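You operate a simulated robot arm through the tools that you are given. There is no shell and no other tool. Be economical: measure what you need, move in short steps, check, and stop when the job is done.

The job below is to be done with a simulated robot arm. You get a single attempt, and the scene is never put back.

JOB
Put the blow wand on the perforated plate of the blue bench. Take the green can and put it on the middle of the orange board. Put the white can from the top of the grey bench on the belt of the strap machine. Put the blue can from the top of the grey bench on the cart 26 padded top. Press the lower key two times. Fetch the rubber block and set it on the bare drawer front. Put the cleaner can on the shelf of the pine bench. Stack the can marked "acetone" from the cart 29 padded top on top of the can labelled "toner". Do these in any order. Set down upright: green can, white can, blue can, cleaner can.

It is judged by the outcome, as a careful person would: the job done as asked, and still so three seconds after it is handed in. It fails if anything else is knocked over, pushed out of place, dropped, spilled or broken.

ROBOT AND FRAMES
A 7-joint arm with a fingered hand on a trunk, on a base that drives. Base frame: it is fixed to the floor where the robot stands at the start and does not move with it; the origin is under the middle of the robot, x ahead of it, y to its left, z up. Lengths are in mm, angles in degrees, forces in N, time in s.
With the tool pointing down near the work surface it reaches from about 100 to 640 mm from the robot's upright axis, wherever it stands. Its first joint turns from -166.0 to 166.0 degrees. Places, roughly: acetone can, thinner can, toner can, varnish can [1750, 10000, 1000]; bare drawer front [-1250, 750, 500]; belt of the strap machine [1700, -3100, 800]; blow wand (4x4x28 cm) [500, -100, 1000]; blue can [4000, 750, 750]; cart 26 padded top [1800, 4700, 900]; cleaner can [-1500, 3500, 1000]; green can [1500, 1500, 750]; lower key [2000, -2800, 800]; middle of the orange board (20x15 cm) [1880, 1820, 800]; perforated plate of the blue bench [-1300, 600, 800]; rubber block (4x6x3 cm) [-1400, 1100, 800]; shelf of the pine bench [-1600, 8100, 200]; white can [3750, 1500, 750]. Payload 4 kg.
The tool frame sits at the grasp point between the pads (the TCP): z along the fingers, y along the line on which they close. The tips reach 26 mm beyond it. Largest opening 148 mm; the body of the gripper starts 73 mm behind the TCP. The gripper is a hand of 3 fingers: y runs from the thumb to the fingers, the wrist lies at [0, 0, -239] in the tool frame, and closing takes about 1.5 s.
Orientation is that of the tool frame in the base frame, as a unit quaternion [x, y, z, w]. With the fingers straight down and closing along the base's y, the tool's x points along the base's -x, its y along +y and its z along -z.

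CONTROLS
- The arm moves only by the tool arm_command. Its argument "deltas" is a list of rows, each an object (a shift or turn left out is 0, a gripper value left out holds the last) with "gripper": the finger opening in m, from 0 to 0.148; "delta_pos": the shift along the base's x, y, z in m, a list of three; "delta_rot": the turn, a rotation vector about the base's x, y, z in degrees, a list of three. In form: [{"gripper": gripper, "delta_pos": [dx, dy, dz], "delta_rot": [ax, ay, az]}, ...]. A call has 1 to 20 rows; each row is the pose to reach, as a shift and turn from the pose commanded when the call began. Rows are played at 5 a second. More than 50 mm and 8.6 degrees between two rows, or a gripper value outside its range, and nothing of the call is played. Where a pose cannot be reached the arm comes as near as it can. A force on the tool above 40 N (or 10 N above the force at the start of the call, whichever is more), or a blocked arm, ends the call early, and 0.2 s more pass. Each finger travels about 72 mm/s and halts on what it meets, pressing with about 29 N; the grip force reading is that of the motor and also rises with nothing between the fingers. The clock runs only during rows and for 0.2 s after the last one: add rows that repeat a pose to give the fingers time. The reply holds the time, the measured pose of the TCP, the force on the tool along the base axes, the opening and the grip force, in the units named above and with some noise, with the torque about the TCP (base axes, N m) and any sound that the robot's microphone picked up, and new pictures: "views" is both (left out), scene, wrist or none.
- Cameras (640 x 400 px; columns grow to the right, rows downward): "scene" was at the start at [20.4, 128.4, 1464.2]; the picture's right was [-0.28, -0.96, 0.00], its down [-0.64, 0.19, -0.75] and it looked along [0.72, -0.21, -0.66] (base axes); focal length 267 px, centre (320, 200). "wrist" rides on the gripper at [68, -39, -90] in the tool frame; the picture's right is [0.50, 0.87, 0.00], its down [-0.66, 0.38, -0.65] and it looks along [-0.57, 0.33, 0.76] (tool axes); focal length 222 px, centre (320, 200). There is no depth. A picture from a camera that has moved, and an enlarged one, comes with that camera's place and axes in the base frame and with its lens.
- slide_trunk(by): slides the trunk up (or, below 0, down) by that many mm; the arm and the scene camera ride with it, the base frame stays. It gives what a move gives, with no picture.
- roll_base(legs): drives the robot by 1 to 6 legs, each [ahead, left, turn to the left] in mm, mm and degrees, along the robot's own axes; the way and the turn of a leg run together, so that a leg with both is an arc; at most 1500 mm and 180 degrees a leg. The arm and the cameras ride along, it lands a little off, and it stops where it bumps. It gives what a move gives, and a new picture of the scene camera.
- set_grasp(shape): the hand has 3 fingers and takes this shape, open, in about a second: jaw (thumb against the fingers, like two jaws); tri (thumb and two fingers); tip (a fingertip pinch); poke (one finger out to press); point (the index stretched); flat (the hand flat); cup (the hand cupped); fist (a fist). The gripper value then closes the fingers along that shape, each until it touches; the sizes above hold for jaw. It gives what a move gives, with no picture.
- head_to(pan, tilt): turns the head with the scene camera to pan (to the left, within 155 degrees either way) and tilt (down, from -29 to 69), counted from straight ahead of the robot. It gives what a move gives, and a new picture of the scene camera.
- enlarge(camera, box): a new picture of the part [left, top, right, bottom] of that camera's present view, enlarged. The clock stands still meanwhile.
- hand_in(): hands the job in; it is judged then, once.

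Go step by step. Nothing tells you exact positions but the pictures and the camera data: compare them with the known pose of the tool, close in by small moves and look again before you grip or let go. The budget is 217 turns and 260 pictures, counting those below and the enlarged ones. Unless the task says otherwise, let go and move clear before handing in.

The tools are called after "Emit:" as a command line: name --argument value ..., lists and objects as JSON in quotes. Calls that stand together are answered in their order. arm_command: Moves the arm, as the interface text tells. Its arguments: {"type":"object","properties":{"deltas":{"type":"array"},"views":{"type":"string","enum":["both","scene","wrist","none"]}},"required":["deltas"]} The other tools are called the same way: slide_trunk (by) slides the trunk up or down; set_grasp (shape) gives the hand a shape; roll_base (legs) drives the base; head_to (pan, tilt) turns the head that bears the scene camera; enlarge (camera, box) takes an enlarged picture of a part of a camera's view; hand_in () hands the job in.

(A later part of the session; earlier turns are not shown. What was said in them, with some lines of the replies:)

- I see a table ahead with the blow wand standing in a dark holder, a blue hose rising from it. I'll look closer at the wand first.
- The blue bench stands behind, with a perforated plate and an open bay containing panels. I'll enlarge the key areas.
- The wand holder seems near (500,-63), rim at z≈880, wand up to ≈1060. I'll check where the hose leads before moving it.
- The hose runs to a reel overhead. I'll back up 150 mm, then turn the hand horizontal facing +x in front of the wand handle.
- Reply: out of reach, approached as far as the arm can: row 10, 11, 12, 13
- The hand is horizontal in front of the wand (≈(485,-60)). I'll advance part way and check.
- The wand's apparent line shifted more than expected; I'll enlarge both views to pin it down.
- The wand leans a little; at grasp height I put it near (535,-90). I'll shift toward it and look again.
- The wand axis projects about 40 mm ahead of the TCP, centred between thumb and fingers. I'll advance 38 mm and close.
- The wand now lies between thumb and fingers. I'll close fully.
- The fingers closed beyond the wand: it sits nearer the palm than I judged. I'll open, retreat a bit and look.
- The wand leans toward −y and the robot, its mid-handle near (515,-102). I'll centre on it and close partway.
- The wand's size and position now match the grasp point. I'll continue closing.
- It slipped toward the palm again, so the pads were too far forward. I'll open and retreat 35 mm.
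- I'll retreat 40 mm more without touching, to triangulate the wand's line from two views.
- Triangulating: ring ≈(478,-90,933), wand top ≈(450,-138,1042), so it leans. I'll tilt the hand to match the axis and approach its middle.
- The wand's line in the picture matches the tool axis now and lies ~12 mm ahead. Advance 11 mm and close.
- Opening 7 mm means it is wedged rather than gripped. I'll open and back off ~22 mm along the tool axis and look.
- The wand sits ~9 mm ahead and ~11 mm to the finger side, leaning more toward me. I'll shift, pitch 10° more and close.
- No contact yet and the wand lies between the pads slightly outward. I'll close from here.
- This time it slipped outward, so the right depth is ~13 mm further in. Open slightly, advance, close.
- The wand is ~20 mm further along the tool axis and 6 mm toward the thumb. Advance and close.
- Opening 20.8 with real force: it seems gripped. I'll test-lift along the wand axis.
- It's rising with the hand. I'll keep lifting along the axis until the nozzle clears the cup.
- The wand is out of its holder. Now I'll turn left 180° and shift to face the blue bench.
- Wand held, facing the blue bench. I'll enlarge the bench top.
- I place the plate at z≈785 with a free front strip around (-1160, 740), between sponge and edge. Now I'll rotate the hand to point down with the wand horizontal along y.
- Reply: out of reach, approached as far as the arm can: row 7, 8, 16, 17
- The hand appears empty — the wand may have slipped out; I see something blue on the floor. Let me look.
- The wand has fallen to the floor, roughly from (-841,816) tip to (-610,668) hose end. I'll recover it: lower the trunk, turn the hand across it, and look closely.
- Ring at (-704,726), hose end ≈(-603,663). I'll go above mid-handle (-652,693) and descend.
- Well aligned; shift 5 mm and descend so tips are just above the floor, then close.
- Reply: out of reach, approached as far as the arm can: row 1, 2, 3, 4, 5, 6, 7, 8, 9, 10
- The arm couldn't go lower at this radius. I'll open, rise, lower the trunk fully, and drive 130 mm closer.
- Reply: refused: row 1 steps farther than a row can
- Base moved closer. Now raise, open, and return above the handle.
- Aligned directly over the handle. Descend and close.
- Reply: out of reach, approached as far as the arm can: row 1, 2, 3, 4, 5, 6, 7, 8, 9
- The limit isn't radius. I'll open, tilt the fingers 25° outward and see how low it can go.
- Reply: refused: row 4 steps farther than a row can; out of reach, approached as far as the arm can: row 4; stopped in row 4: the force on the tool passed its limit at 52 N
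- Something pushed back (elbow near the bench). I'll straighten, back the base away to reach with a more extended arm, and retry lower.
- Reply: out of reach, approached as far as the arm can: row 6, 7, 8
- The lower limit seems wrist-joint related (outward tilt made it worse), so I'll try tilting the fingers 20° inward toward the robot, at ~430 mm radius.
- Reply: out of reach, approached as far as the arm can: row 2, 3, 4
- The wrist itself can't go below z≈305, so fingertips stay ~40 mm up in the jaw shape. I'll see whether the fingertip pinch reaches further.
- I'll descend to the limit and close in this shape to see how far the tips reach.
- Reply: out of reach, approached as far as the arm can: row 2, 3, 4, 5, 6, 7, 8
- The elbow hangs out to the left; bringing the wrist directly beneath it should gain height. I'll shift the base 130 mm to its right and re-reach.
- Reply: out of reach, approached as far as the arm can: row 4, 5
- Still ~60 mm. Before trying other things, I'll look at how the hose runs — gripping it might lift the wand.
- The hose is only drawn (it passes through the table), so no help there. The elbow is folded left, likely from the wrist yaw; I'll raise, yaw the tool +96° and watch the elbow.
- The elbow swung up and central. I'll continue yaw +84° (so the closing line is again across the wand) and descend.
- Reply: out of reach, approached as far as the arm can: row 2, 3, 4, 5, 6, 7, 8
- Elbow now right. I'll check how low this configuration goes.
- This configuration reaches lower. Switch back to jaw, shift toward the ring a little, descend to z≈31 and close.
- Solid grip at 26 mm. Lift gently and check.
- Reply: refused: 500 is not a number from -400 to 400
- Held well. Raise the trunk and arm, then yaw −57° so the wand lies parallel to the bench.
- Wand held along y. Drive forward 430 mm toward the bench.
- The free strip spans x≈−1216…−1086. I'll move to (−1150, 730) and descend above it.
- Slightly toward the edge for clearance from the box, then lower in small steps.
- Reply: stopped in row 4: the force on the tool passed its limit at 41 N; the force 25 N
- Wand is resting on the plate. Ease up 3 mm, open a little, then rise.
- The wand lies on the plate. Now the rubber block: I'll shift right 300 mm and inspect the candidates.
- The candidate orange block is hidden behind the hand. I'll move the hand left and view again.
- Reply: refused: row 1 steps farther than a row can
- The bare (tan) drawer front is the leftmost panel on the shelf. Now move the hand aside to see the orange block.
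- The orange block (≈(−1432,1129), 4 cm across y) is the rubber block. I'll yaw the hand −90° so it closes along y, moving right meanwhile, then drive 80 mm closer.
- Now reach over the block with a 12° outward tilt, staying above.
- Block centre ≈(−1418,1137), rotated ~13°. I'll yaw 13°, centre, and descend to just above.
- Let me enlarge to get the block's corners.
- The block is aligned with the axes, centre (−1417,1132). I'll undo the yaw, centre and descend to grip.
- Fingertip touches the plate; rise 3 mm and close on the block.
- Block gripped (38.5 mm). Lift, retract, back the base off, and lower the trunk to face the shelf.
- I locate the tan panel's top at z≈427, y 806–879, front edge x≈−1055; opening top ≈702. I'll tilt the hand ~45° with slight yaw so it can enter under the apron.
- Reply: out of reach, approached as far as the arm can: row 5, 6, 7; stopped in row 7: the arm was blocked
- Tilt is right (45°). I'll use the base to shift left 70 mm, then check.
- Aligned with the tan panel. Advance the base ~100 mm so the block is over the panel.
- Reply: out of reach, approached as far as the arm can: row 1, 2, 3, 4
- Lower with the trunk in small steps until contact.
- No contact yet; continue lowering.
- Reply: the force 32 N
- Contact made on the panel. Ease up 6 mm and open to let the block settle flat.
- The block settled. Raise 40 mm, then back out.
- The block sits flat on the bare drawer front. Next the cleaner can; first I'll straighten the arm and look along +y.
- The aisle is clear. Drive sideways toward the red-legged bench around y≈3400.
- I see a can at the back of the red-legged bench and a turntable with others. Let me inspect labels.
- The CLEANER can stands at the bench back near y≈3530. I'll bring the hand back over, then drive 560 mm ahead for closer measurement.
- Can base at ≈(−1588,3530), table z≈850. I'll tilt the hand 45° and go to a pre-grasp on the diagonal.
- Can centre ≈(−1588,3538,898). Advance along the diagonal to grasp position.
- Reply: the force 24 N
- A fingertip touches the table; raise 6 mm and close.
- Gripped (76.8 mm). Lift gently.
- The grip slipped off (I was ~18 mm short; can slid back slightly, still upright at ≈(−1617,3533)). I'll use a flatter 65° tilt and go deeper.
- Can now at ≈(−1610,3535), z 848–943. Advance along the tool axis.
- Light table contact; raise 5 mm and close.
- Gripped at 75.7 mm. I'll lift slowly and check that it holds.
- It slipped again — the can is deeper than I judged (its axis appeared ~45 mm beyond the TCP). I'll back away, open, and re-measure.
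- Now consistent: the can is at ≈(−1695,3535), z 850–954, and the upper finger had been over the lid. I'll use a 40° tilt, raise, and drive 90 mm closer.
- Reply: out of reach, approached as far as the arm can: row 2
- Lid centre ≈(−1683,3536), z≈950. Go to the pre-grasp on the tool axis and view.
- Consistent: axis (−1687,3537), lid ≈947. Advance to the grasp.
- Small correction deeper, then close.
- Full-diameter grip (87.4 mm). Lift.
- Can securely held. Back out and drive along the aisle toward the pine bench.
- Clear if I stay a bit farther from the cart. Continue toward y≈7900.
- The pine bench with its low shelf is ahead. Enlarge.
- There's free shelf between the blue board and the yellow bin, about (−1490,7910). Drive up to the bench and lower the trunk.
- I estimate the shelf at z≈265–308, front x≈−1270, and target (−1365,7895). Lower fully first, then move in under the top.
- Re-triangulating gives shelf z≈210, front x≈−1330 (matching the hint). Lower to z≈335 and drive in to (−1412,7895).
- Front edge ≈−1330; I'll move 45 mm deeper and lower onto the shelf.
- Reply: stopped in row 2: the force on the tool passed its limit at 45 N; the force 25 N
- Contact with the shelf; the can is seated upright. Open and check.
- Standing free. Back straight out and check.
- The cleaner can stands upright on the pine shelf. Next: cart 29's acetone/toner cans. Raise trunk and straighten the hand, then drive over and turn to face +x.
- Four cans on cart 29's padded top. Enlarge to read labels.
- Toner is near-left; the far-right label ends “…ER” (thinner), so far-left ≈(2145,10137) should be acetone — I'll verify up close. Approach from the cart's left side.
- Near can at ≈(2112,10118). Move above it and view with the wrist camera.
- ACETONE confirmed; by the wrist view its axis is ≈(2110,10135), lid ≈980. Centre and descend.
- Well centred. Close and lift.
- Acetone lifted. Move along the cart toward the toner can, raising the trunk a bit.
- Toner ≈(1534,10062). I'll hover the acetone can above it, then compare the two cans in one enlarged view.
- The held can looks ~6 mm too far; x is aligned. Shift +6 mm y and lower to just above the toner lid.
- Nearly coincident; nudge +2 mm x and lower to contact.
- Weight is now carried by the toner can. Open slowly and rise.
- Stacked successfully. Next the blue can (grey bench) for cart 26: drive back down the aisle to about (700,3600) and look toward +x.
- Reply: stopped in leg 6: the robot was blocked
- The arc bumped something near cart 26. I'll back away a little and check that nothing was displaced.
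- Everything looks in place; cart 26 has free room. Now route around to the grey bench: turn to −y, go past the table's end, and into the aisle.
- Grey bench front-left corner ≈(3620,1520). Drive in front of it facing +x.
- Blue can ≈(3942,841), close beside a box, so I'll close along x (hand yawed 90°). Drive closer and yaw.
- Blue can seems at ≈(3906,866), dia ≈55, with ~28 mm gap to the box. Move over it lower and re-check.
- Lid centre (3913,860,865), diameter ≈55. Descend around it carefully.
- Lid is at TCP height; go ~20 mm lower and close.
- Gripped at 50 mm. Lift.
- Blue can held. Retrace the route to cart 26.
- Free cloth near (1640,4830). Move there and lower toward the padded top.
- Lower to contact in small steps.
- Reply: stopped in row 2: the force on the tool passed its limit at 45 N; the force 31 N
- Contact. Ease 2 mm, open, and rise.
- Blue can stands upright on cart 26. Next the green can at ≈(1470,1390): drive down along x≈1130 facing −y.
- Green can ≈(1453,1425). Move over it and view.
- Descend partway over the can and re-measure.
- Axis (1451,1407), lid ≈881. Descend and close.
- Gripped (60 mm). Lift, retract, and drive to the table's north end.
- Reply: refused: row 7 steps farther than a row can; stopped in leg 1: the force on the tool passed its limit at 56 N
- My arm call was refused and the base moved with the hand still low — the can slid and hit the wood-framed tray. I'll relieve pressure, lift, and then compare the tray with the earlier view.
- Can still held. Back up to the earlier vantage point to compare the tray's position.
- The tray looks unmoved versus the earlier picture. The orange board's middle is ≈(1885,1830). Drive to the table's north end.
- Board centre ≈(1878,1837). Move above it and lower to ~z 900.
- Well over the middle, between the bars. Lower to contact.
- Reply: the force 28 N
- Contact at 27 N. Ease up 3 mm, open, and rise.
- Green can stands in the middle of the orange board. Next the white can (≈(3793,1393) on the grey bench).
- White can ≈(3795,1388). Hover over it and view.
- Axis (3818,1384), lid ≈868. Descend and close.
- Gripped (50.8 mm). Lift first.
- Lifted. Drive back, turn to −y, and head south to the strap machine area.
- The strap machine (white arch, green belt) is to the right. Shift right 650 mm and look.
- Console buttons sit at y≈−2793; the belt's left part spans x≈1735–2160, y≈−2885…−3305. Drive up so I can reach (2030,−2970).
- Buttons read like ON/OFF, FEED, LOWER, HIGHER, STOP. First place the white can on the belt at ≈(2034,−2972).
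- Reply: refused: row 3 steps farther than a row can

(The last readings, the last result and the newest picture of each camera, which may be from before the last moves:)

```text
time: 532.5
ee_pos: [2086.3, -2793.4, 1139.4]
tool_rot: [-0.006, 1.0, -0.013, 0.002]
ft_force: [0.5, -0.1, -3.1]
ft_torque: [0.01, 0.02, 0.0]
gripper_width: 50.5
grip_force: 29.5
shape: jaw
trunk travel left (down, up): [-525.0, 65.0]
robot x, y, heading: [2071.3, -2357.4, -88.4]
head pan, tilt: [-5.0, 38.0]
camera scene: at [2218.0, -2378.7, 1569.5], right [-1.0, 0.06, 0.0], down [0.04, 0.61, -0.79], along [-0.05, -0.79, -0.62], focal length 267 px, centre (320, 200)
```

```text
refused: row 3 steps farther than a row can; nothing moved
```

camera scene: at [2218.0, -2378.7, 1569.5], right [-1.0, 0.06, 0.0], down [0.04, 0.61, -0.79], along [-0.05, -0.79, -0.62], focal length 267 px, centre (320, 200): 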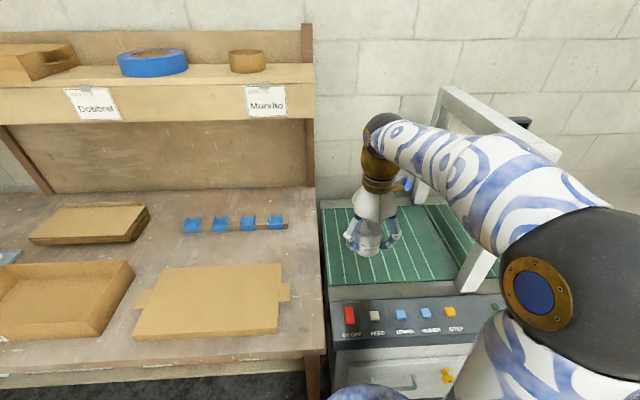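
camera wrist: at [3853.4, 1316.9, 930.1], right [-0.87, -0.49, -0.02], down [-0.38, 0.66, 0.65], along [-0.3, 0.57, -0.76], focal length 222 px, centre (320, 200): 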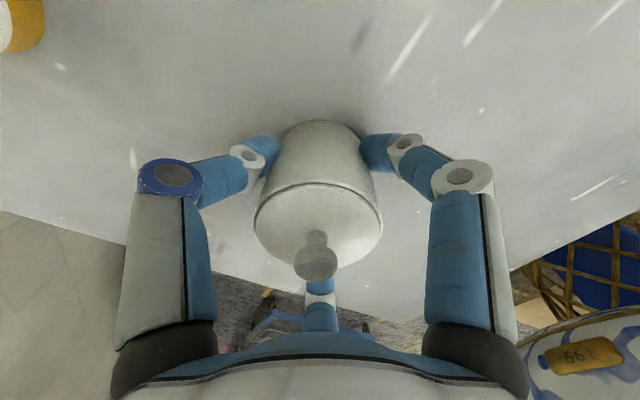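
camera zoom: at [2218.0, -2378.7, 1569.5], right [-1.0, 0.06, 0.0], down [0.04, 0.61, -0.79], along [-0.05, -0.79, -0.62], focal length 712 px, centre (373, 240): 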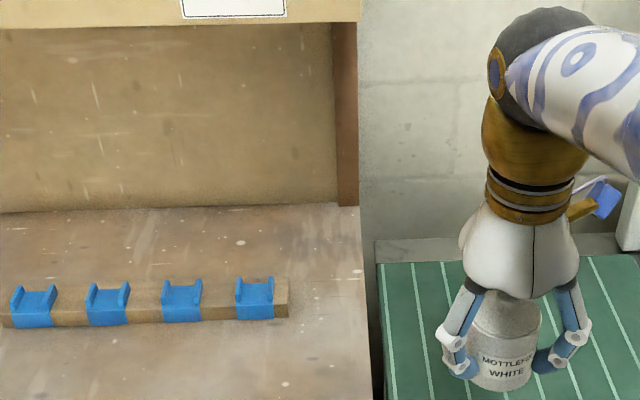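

Emit:
arm_command --deltas '[{"delta_pos": [-0.012, -0.04, 0]}, {"delta_pos": [-0.024, -0.08, -0.01]}, {"delta_pos": [-0.036, -0.12, -0.02]}, {"delta_pos": [-0.048, -0.155, -0.04]}, {"delta_pos": [-0.05, -0.18, -0.07]}, {"delta_pos": [-0.05, -0.18, -0.11]}, {"delta_pos": [-0.05, -0.18, -0.15]}, {"delta_pos": [-0.05, -0.18, -0.19]}, {"delta_pos": [-0.05, -0.18, -0.23]}, {"delta_pos": [-0.05, -0.18, -0.25]}]' --views "scene"

```text
time: 534.7
ee_pos: [2037.8, -2973.1, 887.1]
tool_rot: [-0.005, 1.0, -0.012, 0.001]
ft_force: [0.9, -0.9, -1.9]
ft_torque: [0.01, 0.03, 0.03]
gripper_width: 50.1
grip_force: 28.7
shape: jaw
trunk travel left (down, up): [-525.0, 65.0]
robot x, y, heading: [2076.2, -2360.1, -88.2]
head pan, tilt: [-5.0, 38.0]
camera scene: at [2217.9, -2378.9, 1569.5], right [-1.0, 0.06, 0.0], down [0.04, 0.61, -0.79], along [-0.05, -0.79, -0.62], focal length 267 px, centre (320, 200)
```

scene: 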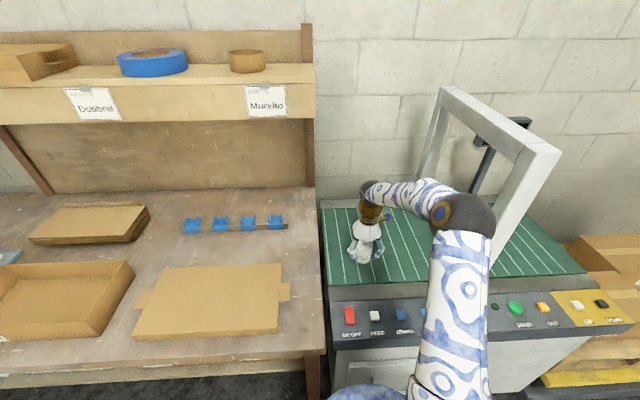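

Lower to contact.

Emit:
arm_command --deltas '[{"delta_pos": [0, 0, -0.02]}, {"delta_pos": [0, 0, -0.035]}, {"delta_pos": [0, 0, -0.042]}, {"delta_pos": [0, 0, -0.048]}, {"delta_pos": [0, 0, -0.054]}]' --views "none"

```text
time: 535.9
ee_pos: [2035.8, -2971.3, 840.8]
tool_rot: [-0.006, 1.0, -0.016, 0.0]
ft_force: [0.5, -0.1, 36.9]
ft_torque: [-0.06, -0.02, -0.01]
gripper_width: 52.0
grip_force: 28.3
shape: jaw
trunk travel left (down, up): [-525.0, 65.0]
robot x, y, heading: [2074.6, -2355.3, -88.1]
head pan, tilt: [-5.0, 38.0]
```

Contact. Relieve (raise ~8 mm from command), open, and rise.

Emit:
arm_command --deltas '[{"delta_pos": [0, 0, 0.007]}, {"delta_pos": [0, 0, 0.007]}, {"delta_pos": [0, 0, 0.007], "gripper": 0.06}, {"delta_pos": [0, 0, 0.007], "gripper": 0.075}, {"delta_pos": [0, 0, 0.007], "gripper": 0.09}, {"delta_pos": [0, 0, 0.007], "gripper": 0.09}, {"delta_pos": [0, 0, 0.045]}, {"delta_pos": [0, 0, 0.09]}, {"delta_pos": [0, 0, 0.135]}, {"delta_pos": [0, 0, 0.18]}, {"delta_pos": [0, 0, 0.22]}, {"delta_pos": [0, 0.04, 0.24]}]' --views "wrist"

```text
time: 538.5
ee_pos: [2036.1, -2929.8, 1076.7]
tool_rot: [-0.006, 1.0, -0.013, 0.001]
ft_force: [0.0, 0.2, -0.6]
ft_torque: [-0.02, -0.02, -0.02]
gripper_width: 89.3
grip_force: 0.1
shape: jaw
trunk travel left (down, up): [-525.0, 65.0]
robot x, y, heading: [2073.7, -2361.8, -88.4]
head pan, tilt: [-5.0, 38.0]
camera wrist: at [1968.3, -2967.2, 1165.5], right [-0.51, 0.86, -0.02], down [0.65, 0.4, 0.65], along [0.56, 0.31, -0.76], focal length 222 px, centre (320, 200)
```

wrist: 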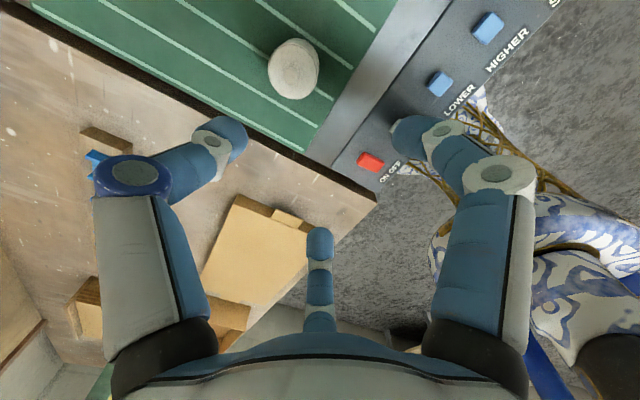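

White can stands on the belt, and the blue LOWER key is identified at ≈(1947,−2785). Change to the poke shape and hover over it.

Emit:
set_grasp --shape "poke"

Emit:
arm_command --deltas '[{"delta_pos": [-0.02, 0.035, 0]}, {"delta_pos": [-0.04, 0.07, -0.01]}, {"delta_pos": [-0.065, 0.105, -0.02]}, {"delta_pos": [-0.089, 0.14, -0.03]}, {"delta_pos": [-0.089, 0.145, -0.06]}, {"delta_pos": [-0.089, 0.145, -0.09]}, {"delta_pos": [-0.089, 0.145, -0.09]}]' --views "both"

```text
time: 539.4
ee_pos: [2036.4, -2930.5, 1075.6]
tool_rot: [-0.006, 1.0, -0.013, 0.001]
ft_force: [0.3, 0.2, 0.6]
ft_torque: [-0.01, -0.03, -0.02]
gripper_width: 0.2
grip_force: 0.0
shape: poke
trunk travel left (down, up): [-525.0, 65.0]
robot x, y, heading: [2076.5, -2355.5, -88.3]
head pan, tilt: [-5.0, 38.0]
```

```text
time: 541.0
ee_pos: [1946.3, -2787.2, 986.7]
tool_rot: [-0.006, 1.0, -0.014, 0.001]
ft_force: [-0.6, 0.2, -0.1]
ft_torque: [-0.02, -0.02, -0.03]
gripper_width: 0.0
grip_force: 0.1
shape: poke
trunk travel left (down, up): [-525.0, 65.0]
robot x, y, heading: [2072.3, -2360.9, -88.2]
head pan, tilt: [-5.0, 38.0]
camera scene: at [2217.8, -2378.3, 1569.5], right [-1.0, 0.06, 0.0], down [0.04, 0.61, -0.79], along [-0.05, -0.79, -0.62], focal length 267 px, centre (320, 200)
camera wrist: at [1880.2, -2824.2, 1075.6], right [-0.51, 0.86, -0.02], down [0.65, 0.4, 0.64], along [0.56, 0.31, -0.76], focal length 222 px, centre (320, 200)
```

scene: 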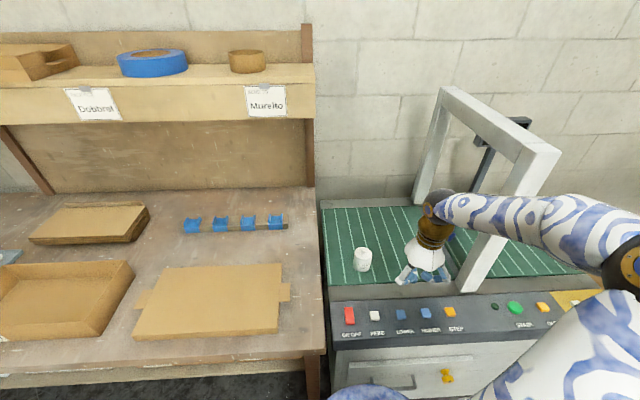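
wrist: 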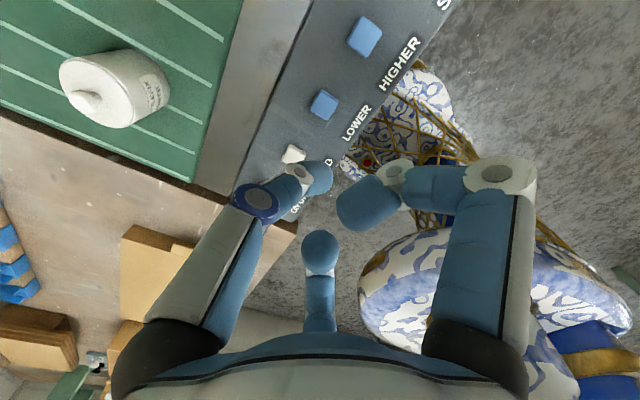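

The poke finger's tip is hard to place; closed jaw fingertips meet right on the tool axis, which is better defined. LOWER key triangulates to (1949,−2785.5,805). Switch to jaw, close.

Emit:
set_grasp --shape "jaw"

Emit:
arm_command --deltas '[{"gripper": 0.08}, {"gripper": 0.03}, {"gripper": 0.0}, {"gripper": 0.0}, {"gripper": 0.0, "delta_pos": [0.002, 0.001, -0.03]}, {"gripper": 0.0, "delta_pos": [0.002, 0.001, -0.07]}, {"gripper": 0.0, "delta_pos": [0.002, 0.001, -0.1]}, {"gripper": 0.0, "delta_pos": [0.002, 0.001, -0.115]}, {"gripper": 0.0, "delta_pos": [0.002, 0.001, -0.115]}]' --views "both"

```text
time: 541.9
ee_pos: [1949.0, -2787.1, 985.6]
tool_rot: [-0.006, 1.0, -0.014, 0.001]
ft_force: [-0.2, 0.2, 0.1]
ft_torque: [0.03, -0.01, -0.02]
gripper_width: 148.0
grip_force: 0.1
shape: jaw
trunk travel left (down, up): [-525.0, 65.0]
robot x, y, heading: [2074.5, -2355.7, -88.3]
head pan, tilt: [-5.0, 38.0]
```

```text
time: 543.9
ee_pos: [1951.1, -2786.0, 869.2]
tool_rot: [-0.006, 1.0, -0.014, 0.002]
ft_force: [0.3, -0.2, -0.4]
ft_torque: [-0.02, -0.01, -0.02]
gripper_width: 0.1
grip_force: 29.0
shape: jaw
trunk travel left (down, up): [-525.0, 65.0]
robot x, y, heading: [2075.3, -2356.0, -88.5]
head pan, tilt: [-5.0, 38.0]
camera scene: at [2217.8, -2378.4, 1569.5], right [-1.0, 0.06, 0.0], down [0.04, 0.61, -0.79], along [-0.05, -0.79, -0.62], focal length 267 px, centre (320, 200)
camera wrist: at [1883.4, -2823.1, 958.7], right [-0.51, 0.86, -0.02], down [0.65, 0.4, 0.65], along [0.56, 0.31, -0.76], focal length 222 px, centre (320, 200)
```

scene: 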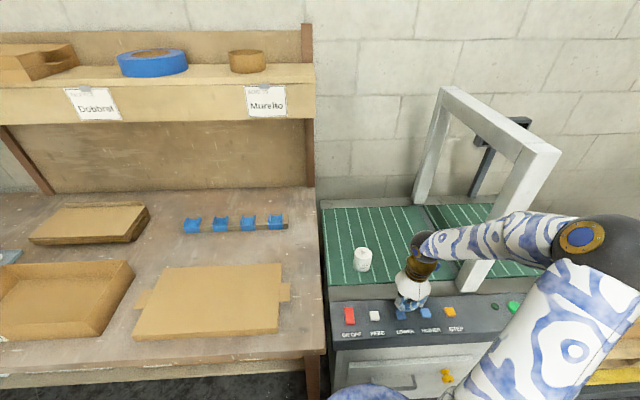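
wrist: 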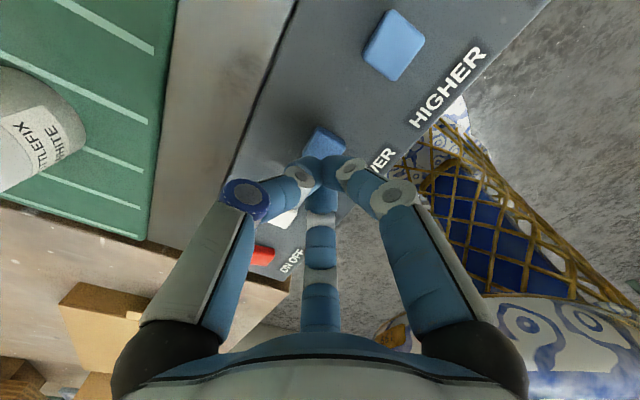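

Tips are exactly over LOWER. Press gently down.

Emit:
arm_command --deltas '[{"delta_pos": [0, 0, -0.012]}, {"delta_pos": [0, 0, -0.02]}, {"delta_pos": [0, 0, -0.025]}, {"delta_pos": [0, 0, -0.028]}, {"delta_pos": [0, 0, -0.031]}]' --views "none"

```text
time: 545.1
ee_pos: [1948.4, -2786.3, 840.6]
tool_rot: [-0.007, 1.0, -0.013, 0.001]
ft_force: [0.9, 0.4, 1.4]
ft_torque: [0.0, -0.04, 0.03]
gripper_width: 0.0
grip_force: 28.7
shape: jaw
trunk travel left (down, up): [-525.0, 65.0]
robot x, y, heading: [2073.8, -2356.9, -88.2]
head pan, tilt: [-5.0, 38.0]
```

Emit:
arm_command --deltas '[{"delta_pos": [0, 0, -0.002]}, {"delta_pos": [0, 0, -0.004]}, {"delta_pos": [0, 0, -0.006]}]' --views "none"

```text
time: 545.9
ee_pos: [1948.0, -2786.3, 835.6]
tool_rot: [-0.006, 1.0, -0.013, 0.001]
ft_force: [-1.3, 0.4, 7.4]
ft_torque: [0.05, 0.07, 0.02]
gripper_width: 0.0
grip_force: 29.3
shape: jaw
trunk travel left (down, up): [-525.0, 65.0]
robot x, y, heading: [2070.3, -2359.3, -88.3]
head pan, tilt: [-5.0, 38.0]
heard: click
```

Click heard — first press registered. Release fully.

Emit:
arm_command --deltas '[{"delta_pos": [0, 0, 0.008]}, {"delta_pos": [0, 0, 0.018]}, {"delta_pos": [0, 0, 0.025]}, {"delta_pos": [0, 0, 0.025]}, {"delta_pos": [0, 0, 0.025]}]' --views "none"

```text
time: 547.1
ee_pos: [1949.8, -2786.4, 857.6]
tool_rot: [-0.006, 1.0, -0.013, 0.001]
ft_force: [1.2, 0.4, 0.2]
ft_torque: [-0.01, -0.02, 0.0]
gripper_width: 0.0
grip_force: 28.9
shape: jaw
trunk travel left (down, up): [-525.0, 65.0]
robot x, y, heading: [2070.0, -2358.5, -88.2]
head pan, tilt: [-5.0, 38.0]
```

Second press, to the same depth.

Emit:
arm_command --deltas '[{"delta_pos": [0, 0, -0.01]}, {"delta_pos": [0, 0, -0.017]}, {"delta_pos": [0, 0, -0.021]}, {"delta_pos": [0, 0, -0.024]}]' --views "none"

```text
time: 548.1
ee_pos: [1950.1, -2787.2, 835.5]
tool_rot: [-0.006, 1.0, -0.013, 0.001]
ft_force: [0.1, 0.7, 3.7]
ft_torque: [0.03, 0.0, 0.0]
gripper_width: 0.0
grip_force: 29.4
shape: jaw
trunk travel left (down, up): [-525.0, 65.0]
robot x, y, heading: [2072.6, -2358.6, -88.4]
head pan, tilt: [-5.0, 38.0]
heard: click
```

Second click heard. Now rise and move clear.

Emit:
arm_command --deltas '[{"delta_pos": [0, 0, 0.03]}, {"delta_pos": [0, 0, 0.075]}, {"delta_pos": [0, 0, 0.12]}, {"delta_pos": [0, 0, 0.165]}, {"delta_pos": [0, 0.03, 0.2]}, {"delta_pos": [0, 0.06, 0.23]}]' --views "none"

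Emit:
roll_base --legs '[[-400, 0, 0]]'

```text
time: 549.5
ee_pos: [1948.8, -2727.1, 1065.6]
tool_rot: [-0.006, 1.0, -0.014, 0.0]
ft_force: [-0.5, 0.2, 0.5]
ft_torque: [0.03, 0.0, -0.03]
gripper_width: 0.0
grip_force: 29.5
shape: jaw
trunk travel left (down, up): [-525.0, 65.0]
robot x, y, heading: [2070.0, -2354.4, -88.2]
head pan, tilt: [-5.0, 38.0]
```

```text
time: 552.0
ee_pos: [1935.8, -2332.2, 1063.8]
tool_rot: [-0.006, 1.0, -0.012, 0.001]
ft_force: [-0.5, 0.4, -0.1]
ft_torque: [0.02, 0.01, 0.02]
gripper_width: 0.0
grip_force: 28.9
shape: jaw
trunk travel left (down, up): [-525.0, 65.0]
robot x, y, heading: [2061.0, -1962.4, -88.0]
head pan, tilt: [-5.0, 38.0]
camera scene: at [2206.0, -1982.7, 1569.5], right [-1.0, 0.06, 0.0], down [0.04, 0.61, -0.79], along [-0.04, -0.79, -0.62], focal length 267 px, centre (320, 200)
```

scene: 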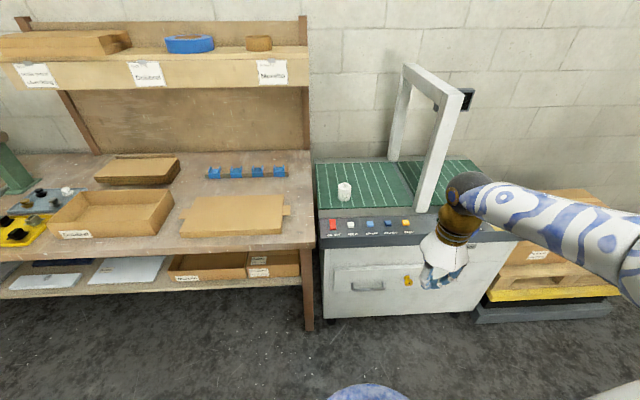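

The white can stands on the belt and everything nearby is undisturbed. All eight tasks look complete, with the hand empty and clear.

Emit:
hand_in

```text
The job is handed in.
```

I handed in the job with all eight tasks done and the four cans upright, but two mishaps along the way could count against the result.

- **Blow wand:** it slipped out of the hand and fell to the floor on the way to the blue bench. I picked it up and laid it on the perforated plate.
- **Wood-framed tray:** while I held the green can, the base drove off before the hand was raised. The can slid along the table and bumped the tray near the orange board. From a matching viewpoint the tray looked unmoved, though a shift of up to about 20 mm would not have shown.

The robot also bumped something beside cart 26 once; nothing there looked displaced. The microphone heard a click for each press of the lower key.
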